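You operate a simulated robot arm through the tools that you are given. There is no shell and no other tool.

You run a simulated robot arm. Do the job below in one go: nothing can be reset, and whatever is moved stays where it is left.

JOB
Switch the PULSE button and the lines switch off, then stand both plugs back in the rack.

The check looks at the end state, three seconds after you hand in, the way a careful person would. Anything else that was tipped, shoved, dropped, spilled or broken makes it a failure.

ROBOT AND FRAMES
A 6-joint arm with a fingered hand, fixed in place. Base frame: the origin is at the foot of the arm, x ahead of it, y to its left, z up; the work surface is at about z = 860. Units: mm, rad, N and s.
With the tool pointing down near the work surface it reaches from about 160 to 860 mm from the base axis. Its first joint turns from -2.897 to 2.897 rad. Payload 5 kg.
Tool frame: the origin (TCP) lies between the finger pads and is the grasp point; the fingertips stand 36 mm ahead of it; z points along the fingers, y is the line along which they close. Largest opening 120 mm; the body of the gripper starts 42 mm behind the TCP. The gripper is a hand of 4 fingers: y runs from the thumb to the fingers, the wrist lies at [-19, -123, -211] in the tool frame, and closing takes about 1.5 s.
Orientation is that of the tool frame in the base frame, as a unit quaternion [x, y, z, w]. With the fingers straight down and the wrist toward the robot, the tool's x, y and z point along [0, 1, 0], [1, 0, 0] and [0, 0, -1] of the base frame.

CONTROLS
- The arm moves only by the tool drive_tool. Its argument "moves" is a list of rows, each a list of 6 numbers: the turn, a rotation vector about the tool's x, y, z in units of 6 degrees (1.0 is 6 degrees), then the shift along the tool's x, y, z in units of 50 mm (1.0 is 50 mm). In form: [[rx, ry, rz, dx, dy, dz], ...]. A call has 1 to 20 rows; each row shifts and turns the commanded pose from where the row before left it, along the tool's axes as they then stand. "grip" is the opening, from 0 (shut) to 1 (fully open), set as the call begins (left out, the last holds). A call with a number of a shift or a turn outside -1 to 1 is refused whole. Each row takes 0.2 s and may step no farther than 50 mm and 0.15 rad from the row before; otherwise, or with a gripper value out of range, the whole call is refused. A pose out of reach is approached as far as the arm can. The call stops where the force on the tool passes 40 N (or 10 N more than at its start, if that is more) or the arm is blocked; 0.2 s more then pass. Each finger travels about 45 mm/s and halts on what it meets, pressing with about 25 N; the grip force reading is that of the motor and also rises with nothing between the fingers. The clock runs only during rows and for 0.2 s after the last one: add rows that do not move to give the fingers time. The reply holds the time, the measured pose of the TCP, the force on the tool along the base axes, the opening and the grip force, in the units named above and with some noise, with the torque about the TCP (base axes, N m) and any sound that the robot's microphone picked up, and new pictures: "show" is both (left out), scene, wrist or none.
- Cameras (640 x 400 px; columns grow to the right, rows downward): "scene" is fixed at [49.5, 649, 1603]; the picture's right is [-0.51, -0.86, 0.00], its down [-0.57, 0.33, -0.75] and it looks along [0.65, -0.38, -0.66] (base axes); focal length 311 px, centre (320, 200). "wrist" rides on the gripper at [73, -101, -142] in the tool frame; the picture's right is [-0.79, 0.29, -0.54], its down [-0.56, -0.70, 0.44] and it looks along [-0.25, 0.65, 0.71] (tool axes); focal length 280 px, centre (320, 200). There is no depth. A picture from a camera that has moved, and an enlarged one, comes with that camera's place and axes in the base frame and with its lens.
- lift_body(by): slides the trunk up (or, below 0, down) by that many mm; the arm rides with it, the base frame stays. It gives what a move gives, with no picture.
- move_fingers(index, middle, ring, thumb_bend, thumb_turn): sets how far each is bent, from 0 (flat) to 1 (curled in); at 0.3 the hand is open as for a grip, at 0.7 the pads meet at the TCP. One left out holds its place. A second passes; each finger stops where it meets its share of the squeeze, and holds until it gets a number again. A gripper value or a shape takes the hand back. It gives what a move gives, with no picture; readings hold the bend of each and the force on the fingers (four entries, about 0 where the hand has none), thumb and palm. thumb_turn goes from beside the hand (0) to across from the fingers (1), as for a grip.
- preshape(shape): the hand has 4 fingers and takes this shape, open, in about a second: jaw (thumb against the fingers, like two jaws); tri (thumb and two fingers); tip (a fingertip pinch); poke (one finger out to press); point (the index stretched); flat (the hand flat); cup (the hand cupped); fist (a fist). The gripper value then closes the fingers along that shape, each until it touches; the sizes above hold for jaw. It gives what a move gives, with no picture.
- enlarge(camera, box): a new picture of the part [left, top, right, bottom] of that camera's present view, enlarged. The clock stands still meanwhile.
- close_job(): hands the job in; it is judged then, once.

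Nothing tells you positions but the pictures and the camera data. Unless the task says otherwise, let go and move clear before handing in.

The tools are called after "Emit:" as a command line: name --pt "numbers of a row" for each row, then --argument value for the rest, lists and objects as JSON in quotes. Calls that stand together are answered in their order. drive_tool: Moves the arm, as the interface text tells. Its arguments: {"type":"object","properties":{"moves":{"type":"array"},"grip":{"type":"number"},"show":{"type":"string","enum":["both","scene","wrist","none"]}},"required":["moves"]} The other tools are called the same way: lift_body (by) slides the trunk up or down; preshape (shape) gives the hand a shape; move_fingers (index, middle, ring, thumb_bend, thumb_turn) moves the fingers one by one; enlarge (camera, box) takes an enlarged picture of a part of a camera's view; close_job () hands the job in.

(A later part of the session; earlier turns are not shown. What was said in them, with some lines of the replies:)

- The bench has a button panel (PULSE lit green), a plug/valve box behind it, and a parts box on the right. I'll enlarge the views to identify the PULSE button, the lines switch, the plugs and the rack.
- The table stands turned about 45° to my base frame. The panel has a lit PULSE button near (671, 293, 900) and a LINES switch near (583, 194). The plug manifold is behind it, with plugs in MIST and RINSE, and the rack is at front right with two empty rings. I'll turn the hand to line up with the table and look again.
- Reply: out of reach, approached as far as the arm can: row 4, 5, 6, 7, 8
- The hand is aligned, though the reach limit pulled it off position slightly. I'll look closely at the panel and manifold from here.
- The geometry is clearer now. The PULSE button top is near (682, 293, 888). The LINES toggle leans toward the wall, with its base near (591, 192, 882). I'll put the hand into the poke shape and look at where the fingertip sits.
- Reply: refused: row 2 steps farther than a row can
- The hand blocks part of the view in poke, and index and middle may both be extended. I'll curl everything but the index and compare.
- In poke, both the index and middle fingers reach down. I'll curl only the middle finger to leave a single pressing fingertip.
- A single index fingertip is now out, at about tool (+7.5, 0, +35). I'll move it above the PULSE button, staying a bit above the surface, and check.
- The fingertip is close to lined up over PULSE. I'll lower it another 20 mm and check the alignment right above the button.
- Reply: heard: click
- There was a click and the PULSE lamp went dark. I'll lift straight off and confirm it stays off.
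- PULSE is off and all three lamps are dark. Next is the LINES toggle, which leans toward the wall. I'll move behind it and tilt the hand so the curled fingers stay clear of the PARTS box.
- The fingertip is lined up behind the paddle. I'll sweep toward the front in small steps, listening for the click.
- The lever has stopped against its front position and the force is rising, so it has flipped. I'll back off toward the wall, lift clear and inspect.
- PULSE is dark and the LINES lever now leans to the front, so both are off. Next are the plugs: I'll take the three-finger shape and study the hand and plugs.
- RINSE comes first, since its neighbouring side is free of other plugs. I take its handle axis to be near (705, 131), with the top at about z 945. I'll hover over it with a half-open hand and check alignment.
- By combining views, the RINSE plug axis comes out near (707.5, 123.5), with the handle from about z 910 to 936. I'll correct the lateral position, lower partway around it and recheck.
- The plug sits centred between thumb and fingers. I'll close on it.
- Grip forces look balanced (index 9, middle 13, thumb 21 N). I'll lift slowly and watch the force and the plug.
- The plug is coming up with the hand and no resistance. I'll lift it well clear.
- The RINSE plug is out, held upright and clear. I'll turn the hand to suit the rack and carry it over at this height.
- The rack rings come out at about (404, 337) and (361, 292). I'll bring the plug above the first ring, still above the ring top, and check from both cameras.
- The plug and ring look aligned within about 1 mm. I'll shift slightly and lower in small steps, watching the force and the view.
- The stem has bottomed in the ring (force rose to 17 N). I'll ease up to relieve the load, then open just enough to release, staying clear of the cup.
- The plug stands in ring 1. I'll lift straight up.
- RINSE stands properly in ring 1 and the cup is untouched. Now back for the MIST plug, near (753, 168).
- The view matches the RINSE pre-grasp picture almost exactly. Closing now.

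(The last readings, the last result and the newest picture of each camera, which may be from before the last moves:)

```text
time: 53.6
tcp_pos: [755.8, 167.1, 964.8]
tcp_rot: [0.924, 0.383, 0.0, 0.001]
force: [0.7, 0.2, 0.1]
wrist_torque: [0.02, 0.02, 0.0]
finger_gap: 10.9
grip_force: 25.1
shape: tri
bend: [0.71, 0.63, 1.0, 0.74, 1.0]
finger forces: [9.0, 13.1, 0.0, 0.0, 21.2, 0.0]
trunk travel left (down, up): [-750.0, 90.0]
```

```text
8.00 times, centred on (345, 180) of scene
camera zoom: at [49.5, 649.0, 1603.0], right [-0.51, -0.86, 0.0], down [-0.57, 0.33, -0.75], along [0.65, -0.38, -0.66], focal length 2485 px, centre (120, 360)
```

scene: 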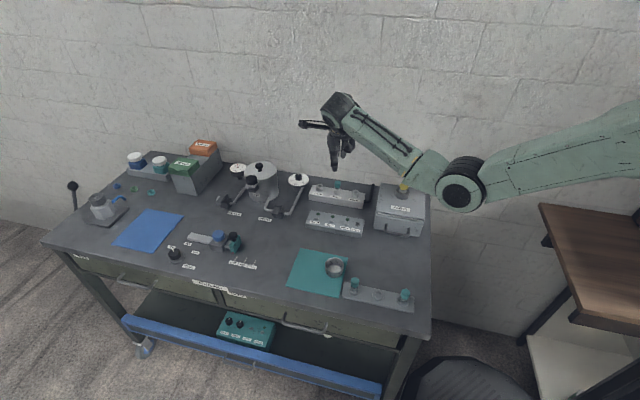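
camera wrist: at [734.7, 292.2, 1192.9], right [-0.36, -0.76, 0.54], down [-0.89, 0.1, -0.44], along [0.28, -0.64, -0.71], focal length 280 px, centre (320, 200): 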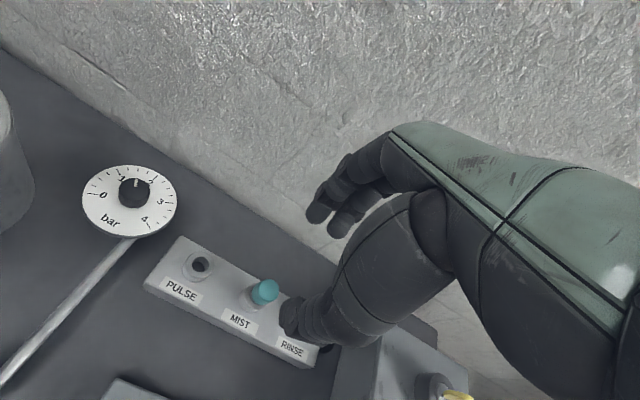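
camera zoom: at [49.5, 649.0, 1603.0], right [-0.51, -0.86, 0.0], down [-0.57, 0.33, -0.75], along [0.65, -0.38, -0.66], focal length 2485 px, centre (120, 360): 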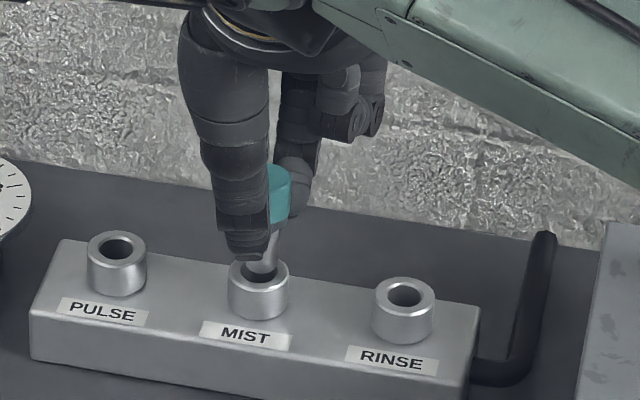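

The MIST plug is coming out cleanly. I'll lift it clear, turn the hand and carry it toward ring 2.

Emit:
drive_tool --pt "0 0 0 0 0 -0.3" --pt "0 0 0 0 0 -0.4" --pt "0 0 0 0 0 -0.5" --pt "0 0 0 0 0 -0.5" --pt "0 0 -0.972 0 0 0" --pt "0 0 -0.972 0 0 0" --pt "0 0 -0.972 0 0 0" --pt "0 0 -0.972 0 0 0" --pt "0 0 -0.972 0 0 0" --pt "0 0 -0.972 0 0 0" --pt "0 0 0 0 0 0" --show "scene"

Emit:
drive_tool --pt "0 0 0 0.112 -0.82 0" --pt "0 0 0 0.112 -0.82 0" --pt "0 0 0 0.112 -0.82 0" --pt "0 0 0 0.112 -0.82 0" --pt "0 0 0 0.112 -0.82 0" --pt "0 0 0 0.112 -0.82 0" --pt "0 0 0 0.112 -0.82 0" --pt "0 0 0 0.112 -0.82 0" --pt "0 0 0 0 0 0"

```text
time: 56.0
tcp_pos: [755.4, 167.8, 1049.1]
tcp_rot: [0.765, 0.644, 0.0, -0.001]
force: [0.2, 0.0, -1.1]
wrist_torque: [0.03, 0.0, 0.02]
finger_gap: 10.9
grip_force: 25.9
shape: tri
bend: [0.71, 0.63, 1.0, 0.74, 1.0]
finger forces: [9.1, 13.4, 0.0, 0.1, 21.2, 0.0]
trunk travel left (down, up): [-750.0, 90.0]
```

scene: 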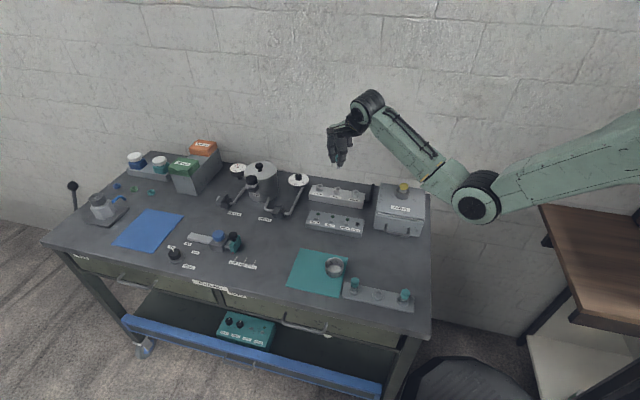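

```text
time: 58.0
tcp_pos: [440.7, 268.0, 1050.8]
tcp_rot: [0.765, 0.644, 0.0, -0.001]
force: [0.0, 0.3, -0.6]
wrist_torque: [0.02, 0.0, -0.03]
finger_gap: 10.7
grip_force: 25.0
shape: tri
bend: [0.71, 0.63, 1.0, 0.74, 1.0]
finger forces: [9.3, 13.2, 0.0, 0.0, 21.2, 0.0]
trunk travel left (down, up): [-750.0, 90.0]
camera wrist: at [352.5, 357.2, 1193.2], right [0.15, -0.83, 0.54], down [-0.79, -0.43, -0.44], along [0.6, -0.36, -0.71], focal length 280 px, centre (320, 200)
```

scene: 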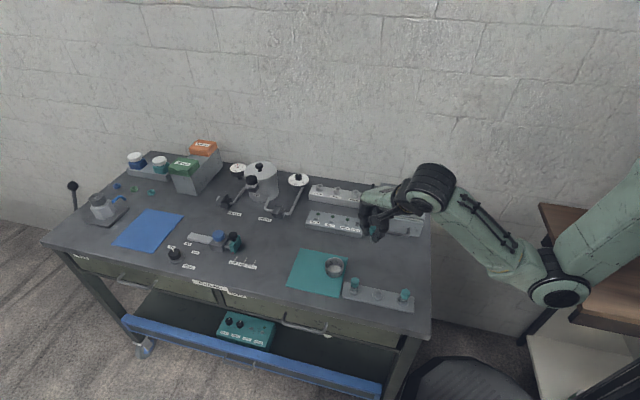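
wrist: 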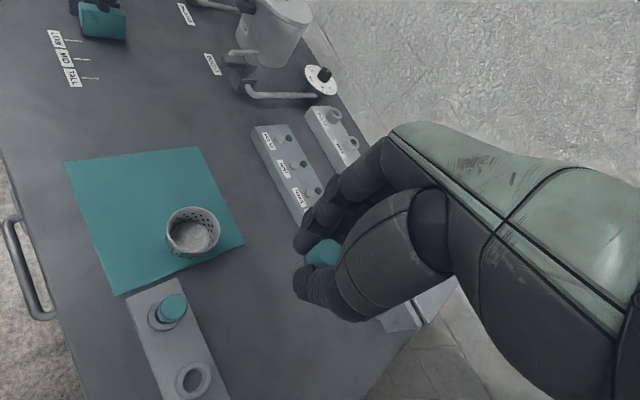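

Emit:
drive_tool --pt "0 0 0 0.126 -0.817 0" --pt "0 0 0 0.126 -0.817 0" --pt "0 0 0 0 0 0.64" --pt "0 0 0 0 0 0.64" --pt "0 0 0 0 0 0"

Emit:
enlarge --camera "wrist" --box '[230, 200, 350, 340]'

Emit:
enlarge --camera "scene" --box '[335, 230, 435, 315]'

```text
time: 59.2
tcp_pos: [361.5, 295.1, 987.3]
tcp_rot: [0.766, 0.643, 0.0, 0.0]
force: [0.5, -0.7, -0.6]
wrist_torque: [0.01, 0.02, -0.01]
finger_gap: 11.0
grip_force: 24.3
shape: tri
bend: [0.71, 0.63, 1.0, 0.74, 1.0]
finger forces: [9.5, 13.5, 0.1, 0.0, 21.2, 0.0]
trunk travel left (down, up): [-750.0, 90.0]
camera wrist: at [273.2, 384.0, 1130.1], right [0.15, -0.83, 0.54], down [-0.79, -0.43, -0.44], along [0.6, -0.36, -0.71], focal length 280 px, centre (320, 200)
```

scene: 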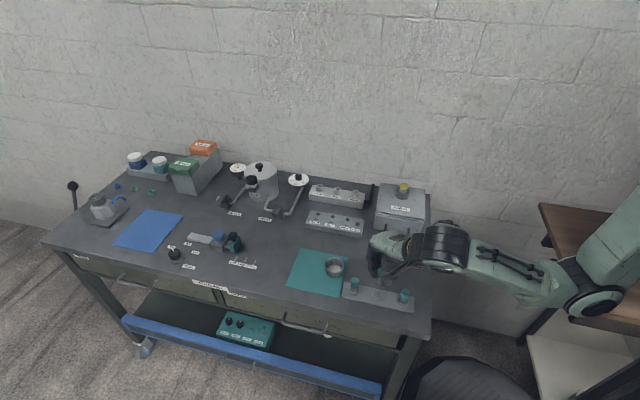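
wrist: 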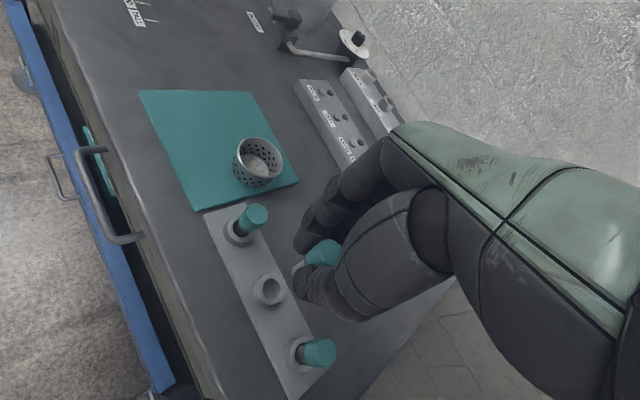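

```text
2.86 times, centred on (290, 270) of wrist
camera zoom: at [273.2, 384.0, 1130.1], right [0.15, -0.83, 0.54], down [-0.79, -0.43, -0.44], along [0.6, -0.36, -0.71], focal length 801 px, centre (406, 0)
```

zoom: 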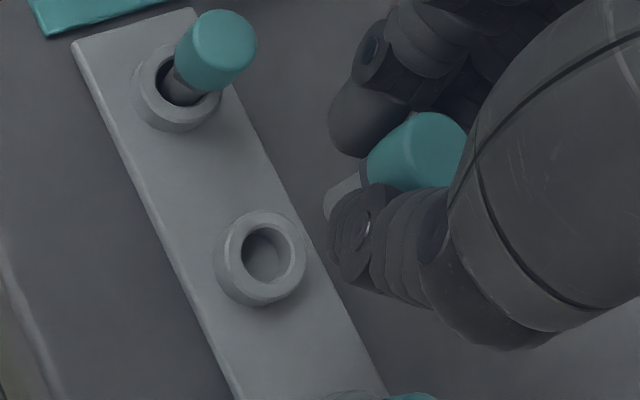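

```text
4.71 times, centred on (385, 272) of scene
camera zoom: at [49.5, 649.0, 1603.0], right [-0.51, -0.86, 0.0], down [-0.57, 0.33, -0.75], along [0.65, -0.38, -0.66], focal length 1462 px, centre (14, -141)
```

zoom: 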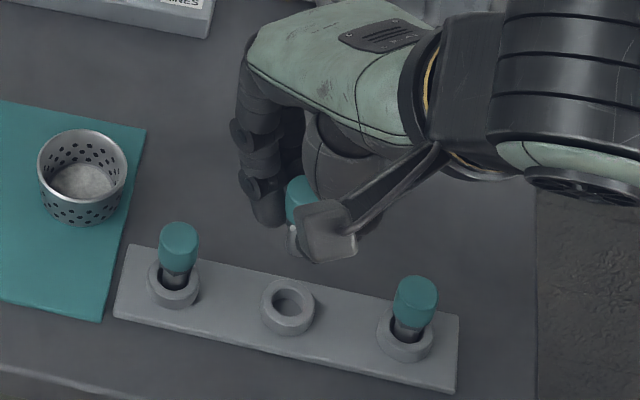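

Emit:
drive_tool --pt "0 0 0 -0.027 0.011 0.2" --pt "0 0 0 0 0 0.26" --pt "0 0 0 0 0 0.246" --pt "0 0 0 0 0 0" --show "none"

Emit:
enlarge --camera "wrist" --box '[270, 245, 310, 295]'

Emit:
enlarge --camera "scene" --box '[350, 255, 410, 305]'

Emit:
enlarge --camera "wrist" --box '[230, 200, 390, 370]'

```text
time: 60.2
tcp_pos: [360.8, 294.0, 950.7]
tcp_rot: [0.766, 0.643, 0.0, -0.001]
force: [-0.1, -0.1, -0.9]
wrist_torque: [0.05, -0.01, 0.01]
finger_gap: 10.7
grip_force: 24.6
shape: tri
bend: [0.71, 0.63, 1.0, 0.74, 1.0]
finger forces: [9.5, 13.6, 0.0, 0.0, 21.1, 0.1]
trunk travel left (down, up): [-750.0, 90.0]
```

```text
8.00 times, centred on (290, 270) of wrist
camera zoom: at [273.4, 383.1, 1094.6], right [0.15, -0.83, 0.54], down [-0.79, -0.43, -0.44], along [0.6, -0.36, -0.71], focal length 2243 px, centre (560, -360)
```

zoom: 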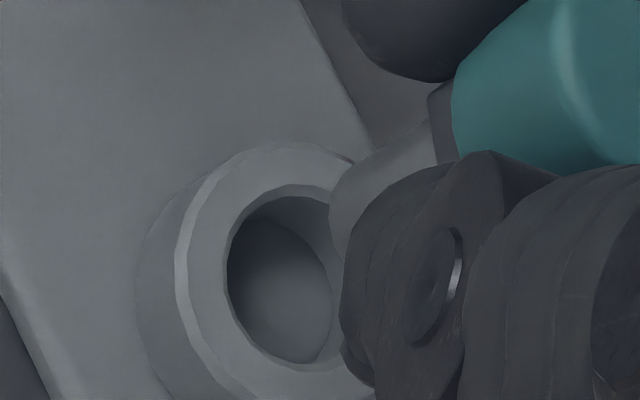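

```text
8.00 times, centred on (380, 280) of scene
camera zoom: at [49.5, 649.0, 1603.0], right [-0.51, -0.86, 0.0], down [-0.57, 0.33, -0.75], along [0.65, -0.38, -0.66], focal length 2485 px, centre (-160, -440)
```

zoom: 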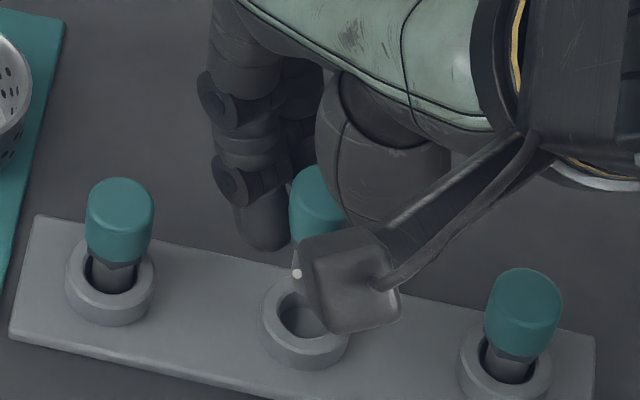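

```text
2.35 times, centred on (310, 285) of wrist
camera zoom: at [273.4, 383.1, 1094.6], right [0.15, -0.83, 0.54], down [-0.79, -0.43, -0.44], along [0.6, -0.36, -0.71], focal length 660 px, centre (344, 0)
```

zoom: 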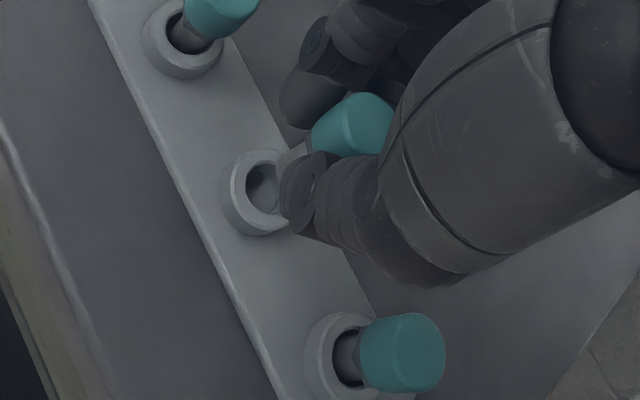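

Emit:
drive_tool --pt "0 0 0 -0.028 0 0.1" --pt "0 0 0 0 0 0.14" --pt "0 0 0 0 0 0.1" --pt "0 0 0 0 0 0" --show "none"

Emit:
enlarge --camera "wrist" --box '[270, 235, 320, 295]'

Emit:
enlarge --camera "scene" --box '[355, 260, 405, 300]'

```text
time: 61.2
tcp_pos: [361.6, 292.2, 934.2]
tcp_rot: [0.766, 0.643, 0.0, 0.0]
force: [0.0, 0.6, -0.2]
wrist_torque: [0.03, 0.02, 0.01]
finger_gap: 10.8
grip_force: 24.6
shape: tri
bend: [0.71, 0.63, 1.0, 0.74, 1.0]
finger forces: [9.5, 13.7, 0.1, 0.0, 21.1, 0.0]
trunk travel left (down, up): [-750.0, 90.0]
```

```text
6.67 times, centred on (295, 265) of wrist
camera zoom: at [273.2, 382.1, 1077.6], right [0.15, -0.83, 0.54], down [-0.79, -0.43, -0.44], along [0.6, -0.36, -0.71], focal length 1869 px, centre (487, -233)
```

zoom: 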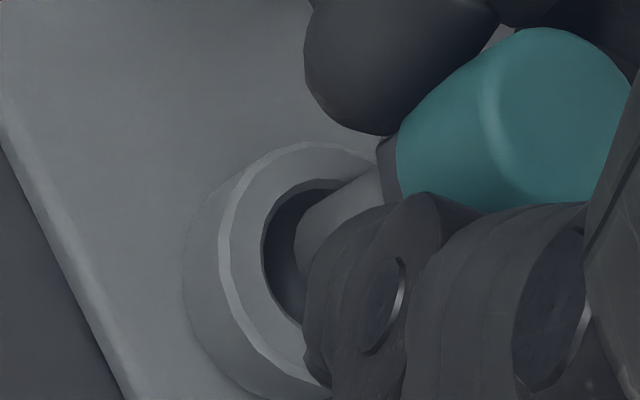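

```text
10.00 times, centred on (380, 280) of scene
camera zoom: at [49.5, 649.0, 1603.0], right [-0.51, -0.86, 0.0], down [-0.57, 0.33, -0.75], along [0.65, -0.38, -0.66], focal length 3106 px, centre (-280, -600)
```

zoom: 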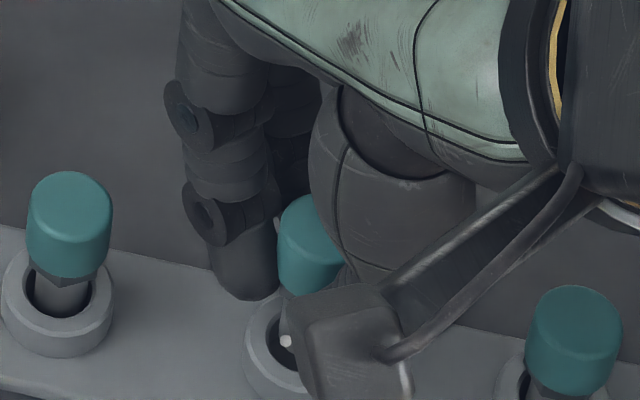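

Emit:
drive_tool --pt "0 0 0 0 0 0.07" --pt "0 0 0 0 0 0.06" --pt "0 0 0 0 0 0" --show "none"

Emit:
enlarge --camera "wrist" --box '[270, 235, 320, 295]'

```text
time: 62.0
tcp_pos: [362.0, 292.9, 928.4]
tcp_rot: [0.766, 0.643, 0.0, 0.0]
force: [0.4, 0.3, -0.5]
wrist_torque: [-0.01, 0.0, 0.0]
finger_gap: 11.0
grip_force: 25.0
shape: tri
bend: [0.71, 0.63, 1.0, 0.74, 1.0]
finger forces: [9.4, 13.7, 0.0, 0.1, 21.0, 0.0]
trunk travel left (down, up): [-750.0, 90.0]
```

```text
6.67 times, centred on (295, 265) of wrist
camera zoom: at [273.3, 381.6, 1071.3], right [0.15, -0.83, 0.54], down [-0.79, -0.43, -0.44], along [0.6, -0.36, -0.71], focal length 1869 px, centre (487, -233)
```

zoom: 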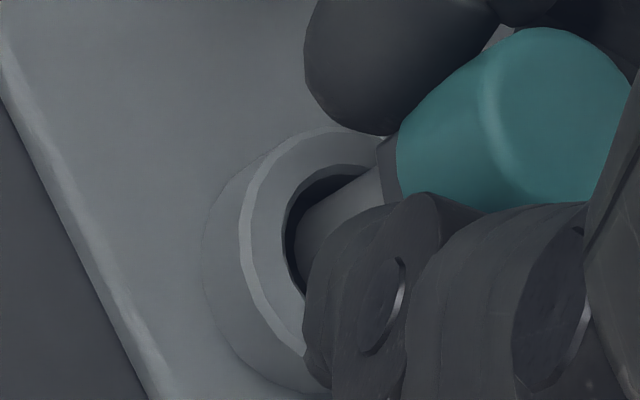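

Emit:
drive_tool --pt "0 0 0 0 0 0.05" --pt "0 0 0 0 0 0.05" --pt "0 0 0 0 0 0" --show "none"

Emit:
enlarge --camera "wrist" --box '[270, 235, 320, 295]'

```text
time: 62.8
tcp_pos: [361.3, 292.5, 922.2]
tcp_rot: [0.766, 0.643, 0.0, 0.0]
force: [0.3, 0.2, -1.0]
wrist_torque: [-0.01, -0.01, 0.0]
finger_gap: 10.9
grip_force: 25.2
shape: tri
bend: [0.71, 0.63, 1.0, 0.74, 1.0]
finger forces: [9.5, 13.7, 0.0, 0.0, 21.1, 0.0]
trunk travel left (down, up): [-750.0, 90.0]
```

```text
6.67 times, centred on (295, 265) of wrist
camera zoom: at [273.0, 381.5, 1066.1], right [0.15, -0.83, 0.54], down [-0.79, -0.43, -0.44], along [0.6, -0.36, -0.71], focal length 1869 px, centre (487, -233)
```

zoom: 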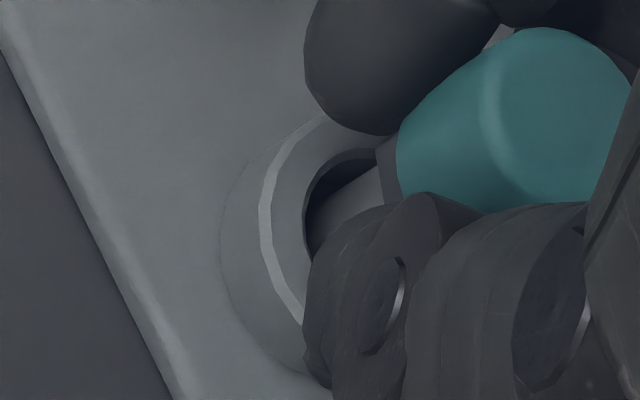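

Emit:
drive_tool --pt "0 0 0 0 0 0.04" --pt "0 0 0 0 0 0" --show "none"

Emit:
drive_tool --pt "0 0 0 0 0 0.03" --pt "0 0 0 0 0 0" --show "none"

```text
time: 63.4
tcp_pos: [360.6, 292.7, 921.4]
tcp_rot: [0.766, 0.643, 0.0, 0.001]
force: [-0.3, -0.3, 1.3]
wrist_torque: [-0.02, -0.02, 0.0]
finger_gap: 11.2
grip_force: 24.5
shape: tri
bend: [0.71, 0.63, 1.0, 0.74, 1.0]
finger forces: [9.6, 13.7, 0.0, 0.0, 21.5, 0.0]
trunk travel left (down, up): [-750.0, 90.0]
```

```text
time: 64.0
tcp_pos: [362.0, 293.0, 922.0]
tcp_rot: [0.767, 0.642, 0.001, 0.0]
force: [-0.1, 0.8, 10.2]
wrist_torque: [-0.03, -0.02, -0.02]
finger_gap: 11.2
grip_force: 24.8
shape: tri
bend: [0.71, 0.63, 1.0, 0.74, 1.0]
finger forces: [9.9, 15.0, 0.0, 0.1, 23.6, 0.0]
trunk travel left (down, up): [-750.0, 90.0]
```

Bottomed at the same height as the first plug. I'll relieve the load and release.

Emit:
drive_tool --pt "0 0 0 0 0 -0.03" --pt "0 0 0 0 0 0" --show "none"

Emit:
drive_tool --pt "0 0 0 0 0 0" --pt "0 0 0 0 0 0" --pt "0 0 0 0 0 0" --pt "0 0 0 0 0 0" --pt "0 0 0 0 0 0" --grip 0.36 --show "none"

Emit:
enlarge --camera "wrist" --box '[240, 175, 380, 335]'

Emit:
enlarge --camera "scene" --box '[335, 240, 415, 310]'

```text
time: 64.6
tcp_pos: [361.3, 293.0, 920.8]
tcp_rot: [0.766, 0.642, 0.0, 0.0]
force: [0.2, 0.6, 2.7]
wrist_torque: [-0.03, -0.04, 0.03]
finger_gap: 11.1
grip_force: 24.9
shape: tri
bend: [0.71, 0.63, 1.0, 0.74, 1.0]
finger forces: [10.1, 14.8, 0.1, 0.0, 22.4, 0.0]
trunk travel left (down, up): [-750.0, 90.0]
```

```text
time: 65.8
tcp_pos: [360.9, 293.3, 921.3]
tcp_rot: [0.766, 0.642, 0.0, 0.0]
force: [0.3, -0.7, -0.5]
wrist_torque: [0.01, -0.04, 0.0]
finger_gap: 42.8
grip_force: 0.1
shape: tri
bend: [0.74, 0.51, 0.99, 0.73, 1.0]
finger forces: [0.0, 0.1, 0.0, 0.1, 0.0, 0.1]
trunk travel left (down, up): [-750.0, 90.0]
```

```text
2.50 times, centred on (310, 255) of wrist
camera zoom: at [273.1, 382.0, 1064.2], right [0.15, -0.83, 0.54], down [-0.79, -0.43, -0.44], along [0.6, -0.36, -0.71], focal length 701 px, centre (345, 62)
```

zoom: 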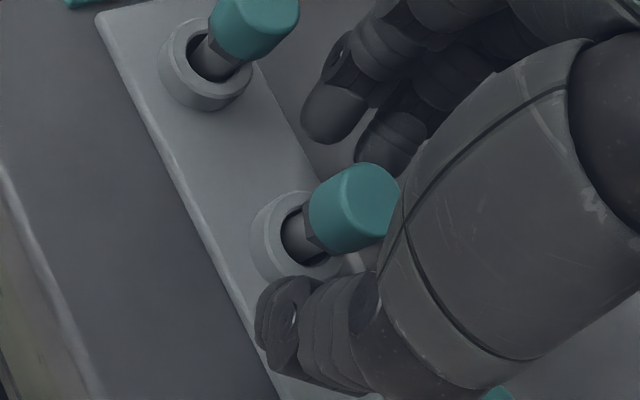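

```text
5.71 times, centred on (375, 275) of scene
camera zoom: at [49.5, 649.0, 1603.0], right [-0.51, -0.86, 0.0], down [-0.57, 0.33, -0.75], along [0.65, -0.38, -0.66], focal length 1775 px, centre (6, -229)
```

zoom: 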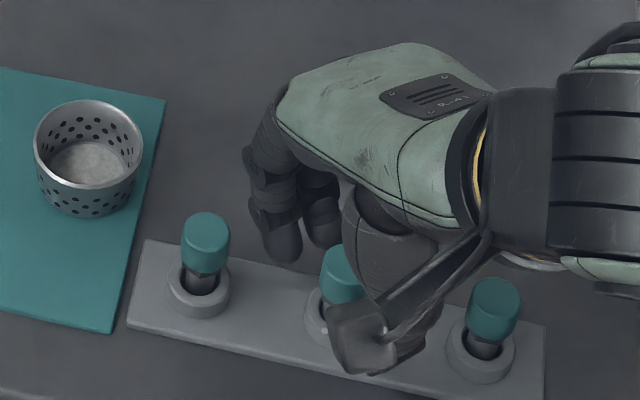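

All three plugs are visible standing in the rack. I'll lift straight up and move the arm clear.

Emit:
drive_tool --pt "0 0 0 0 0 -0.2" --pt "0 0 0 0 0 -0.4" --pt "0 0 0 0 0 -0.8" --pt "0 0 0 0 0 -0.9" --pt "0 0 0 0 0 -0.6" --pt "0 0 0 0 0 0"

Emit:
enlarge --camera "scene" --box '[325, 240, 425, 320]'

Emit:
enlarge --camera "scene" --box '[290, 170, 440, 260]'

Emit:
enlarge --camera "wrist" --box '[180, 180, 360, 380]'

```text
time: 67.2
tcp_pos: [360.9, 291.7, 1065.2]
tcp_rot: [0.766, 0.643, 0.0, 0.0]
force: [0.4, -0.2, -0.5]
wrist_torque: [0.0, 0.0, 0.0]
finger_gap: 42.6
grip_force: 0.1
shape: tri
bend: [0.74, 0.51, 0.99, 0.73, 1.0]
finger forces: [0.1, 0.0, 0.0, 0.1, 0.0, 0.1]
trunk travel left (down, up): [-750.0, 90.0]
camera wrist: at [273.0, 381.4, 1208.4], right [0.15, -0.83, 0.54], down [-0.79, -0.43, -0.44], along [0.6, -0.36, -0.71], focal length 280 px, centre (320, 200)
```

scene: 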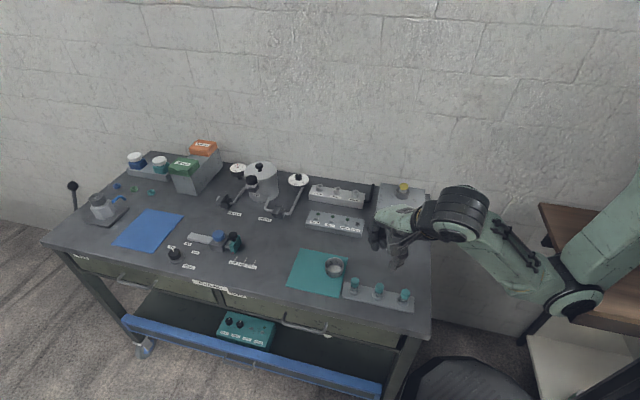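
wrist: 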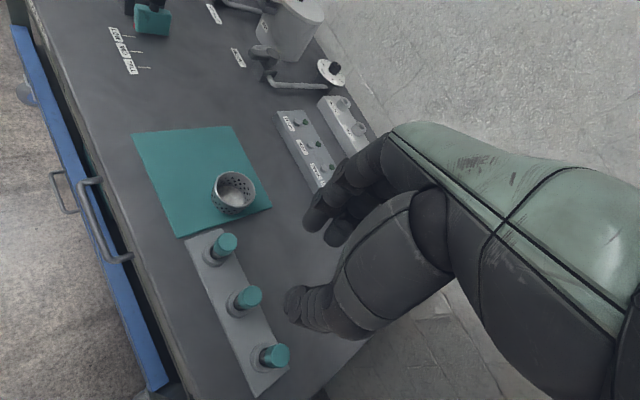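

```text
5.00 times, centred on (375, 280) of scene
camera zoom: at [49.5, 649.0, 1603.0], right [-0.51, -0.86, 0.0], down [-0.57, 0.33, -0.75], along [0.65, -0.38, -0.66], focal length 1553 px, centre (45, -200)
```

zoom: 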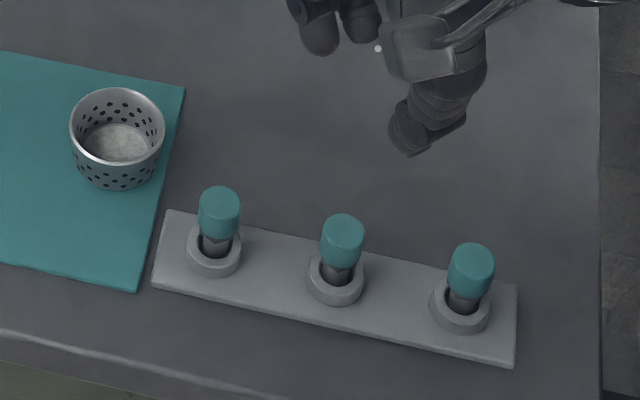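

```text
4.27 times, centred on (365, 215) of scene
camera zoom: at [49.5, 649.0, 1603.0], right [-0.51, -0.86, 0.0], down [-0.57, 0.33, -0.75], along [0.65, -0.38, -0.66], focal length 1325 px, centre (128, 136)
```

zoom: 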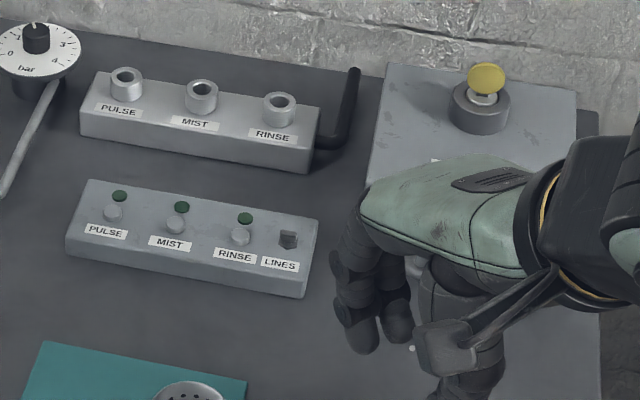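

```text
2.00 times, centred on (270, 280) of wrist
camera zoom: at [273.0, 381.4, 1208.4], right [0.15, -0.83, 0.54], down [-0.79, -0.43, -0.44], along [0.6, -0.36, -0.71], focal length 561 px, centre (420, 40)
```

zoom: 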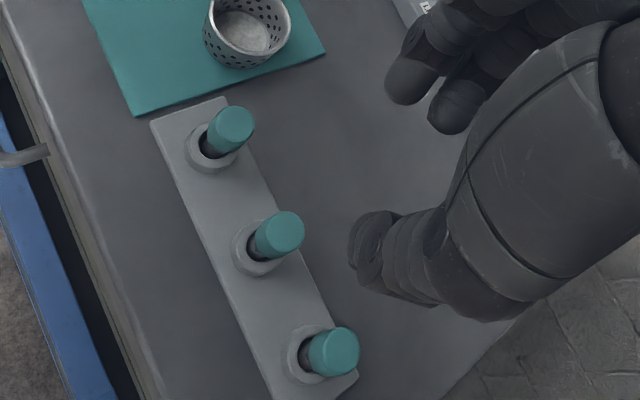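

PULSE and its lamp are off, the LINES lever is flipped, and all three plugs stand in the rack with nothing else moved. I'll back the arm off a little further and take a last look before handing in.

Emit:
drive_tool --pt "0 0 0 0 0.6 -0.5" --pt "0 0 0 0 0.6 -0.5" --pt "0 0 0 0 0 0" --pt "0 0 0 0 0 0" --show "scene"

Emit:
enlarge --camera "scene" --box '[280, 170, 440, 320]'

```text
time: 68.2
tcp_pos: [428.3, 281.0, 1102.7]
tcp_rot: [0.765, 0.644, 0.003, -0.001]
force: [0.7, 0.0, -0.1]
wrist_torque: [0.0, 0.0, 0.03]
finger_gap: 42.7
grip_force: 0.1
shape: tri
bend: [0.74, 0.51, 0.99, 0.73, 1.0]
finger forces: [0.0, 0.0, 0.0, 0.0, 0.0, 0.1]
out of reach, approached as far as the arm can: row 1, 2
trunk travel left (down, up): [-750.0, 90.0]
```

scene: 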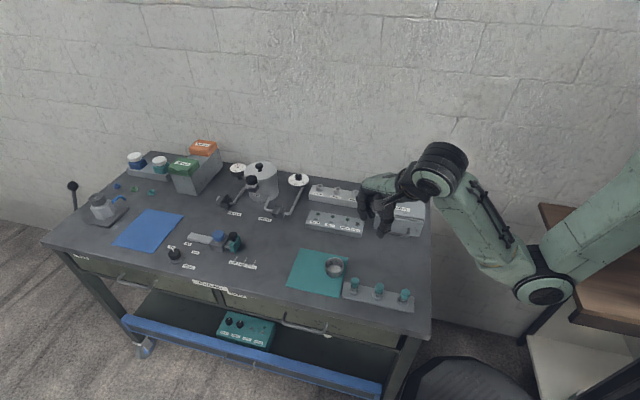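

```text
2.67 times, centred on (360, 245) of scene
camera zoom: at [49.5, 649.0, 1603.0], right [-0.51, -0.86, 0.0], down [-0.57, 0.33, -0.75], along [0.65, -0.38, -0.66], focal length 828 px, centre (213, 80)
```

zoom: 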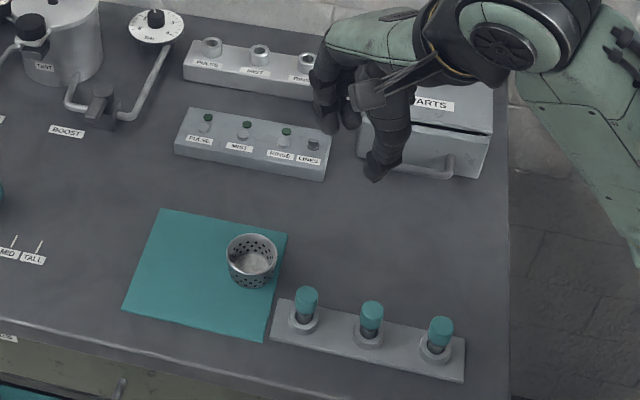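

The lamps are dark, the LINES lever is in its off position, and the plugs are standing in the rack. The arm is clear of everything, so I'm handing the job in.

Emit:
close_job

```text
The job is handed in.
```

I switched PULSE and the lines switch off, stood both plugs back in the rack, and handed the job in.

- **PULSE button:** I pressed it once. It clicked, and its lamp has stayed dark since.
- **LINES switch:** I pushed the lever from leaning toward the wall to leaning toward the front. Nothing on the panel marks which way is off, so I took the opposite of its starting position. I heard no click, but the lever moved fully over and stayed there.
- **Plugs:** The RINSE and MIST plugs now stand in the two empty rings, beside the plug that was already there. Each one touched the bottom of its ring before I let go.

In the last pictures, the cup, the PARTS box and the rest of the bench look as they did at the start. The hand is open and well above the bench.
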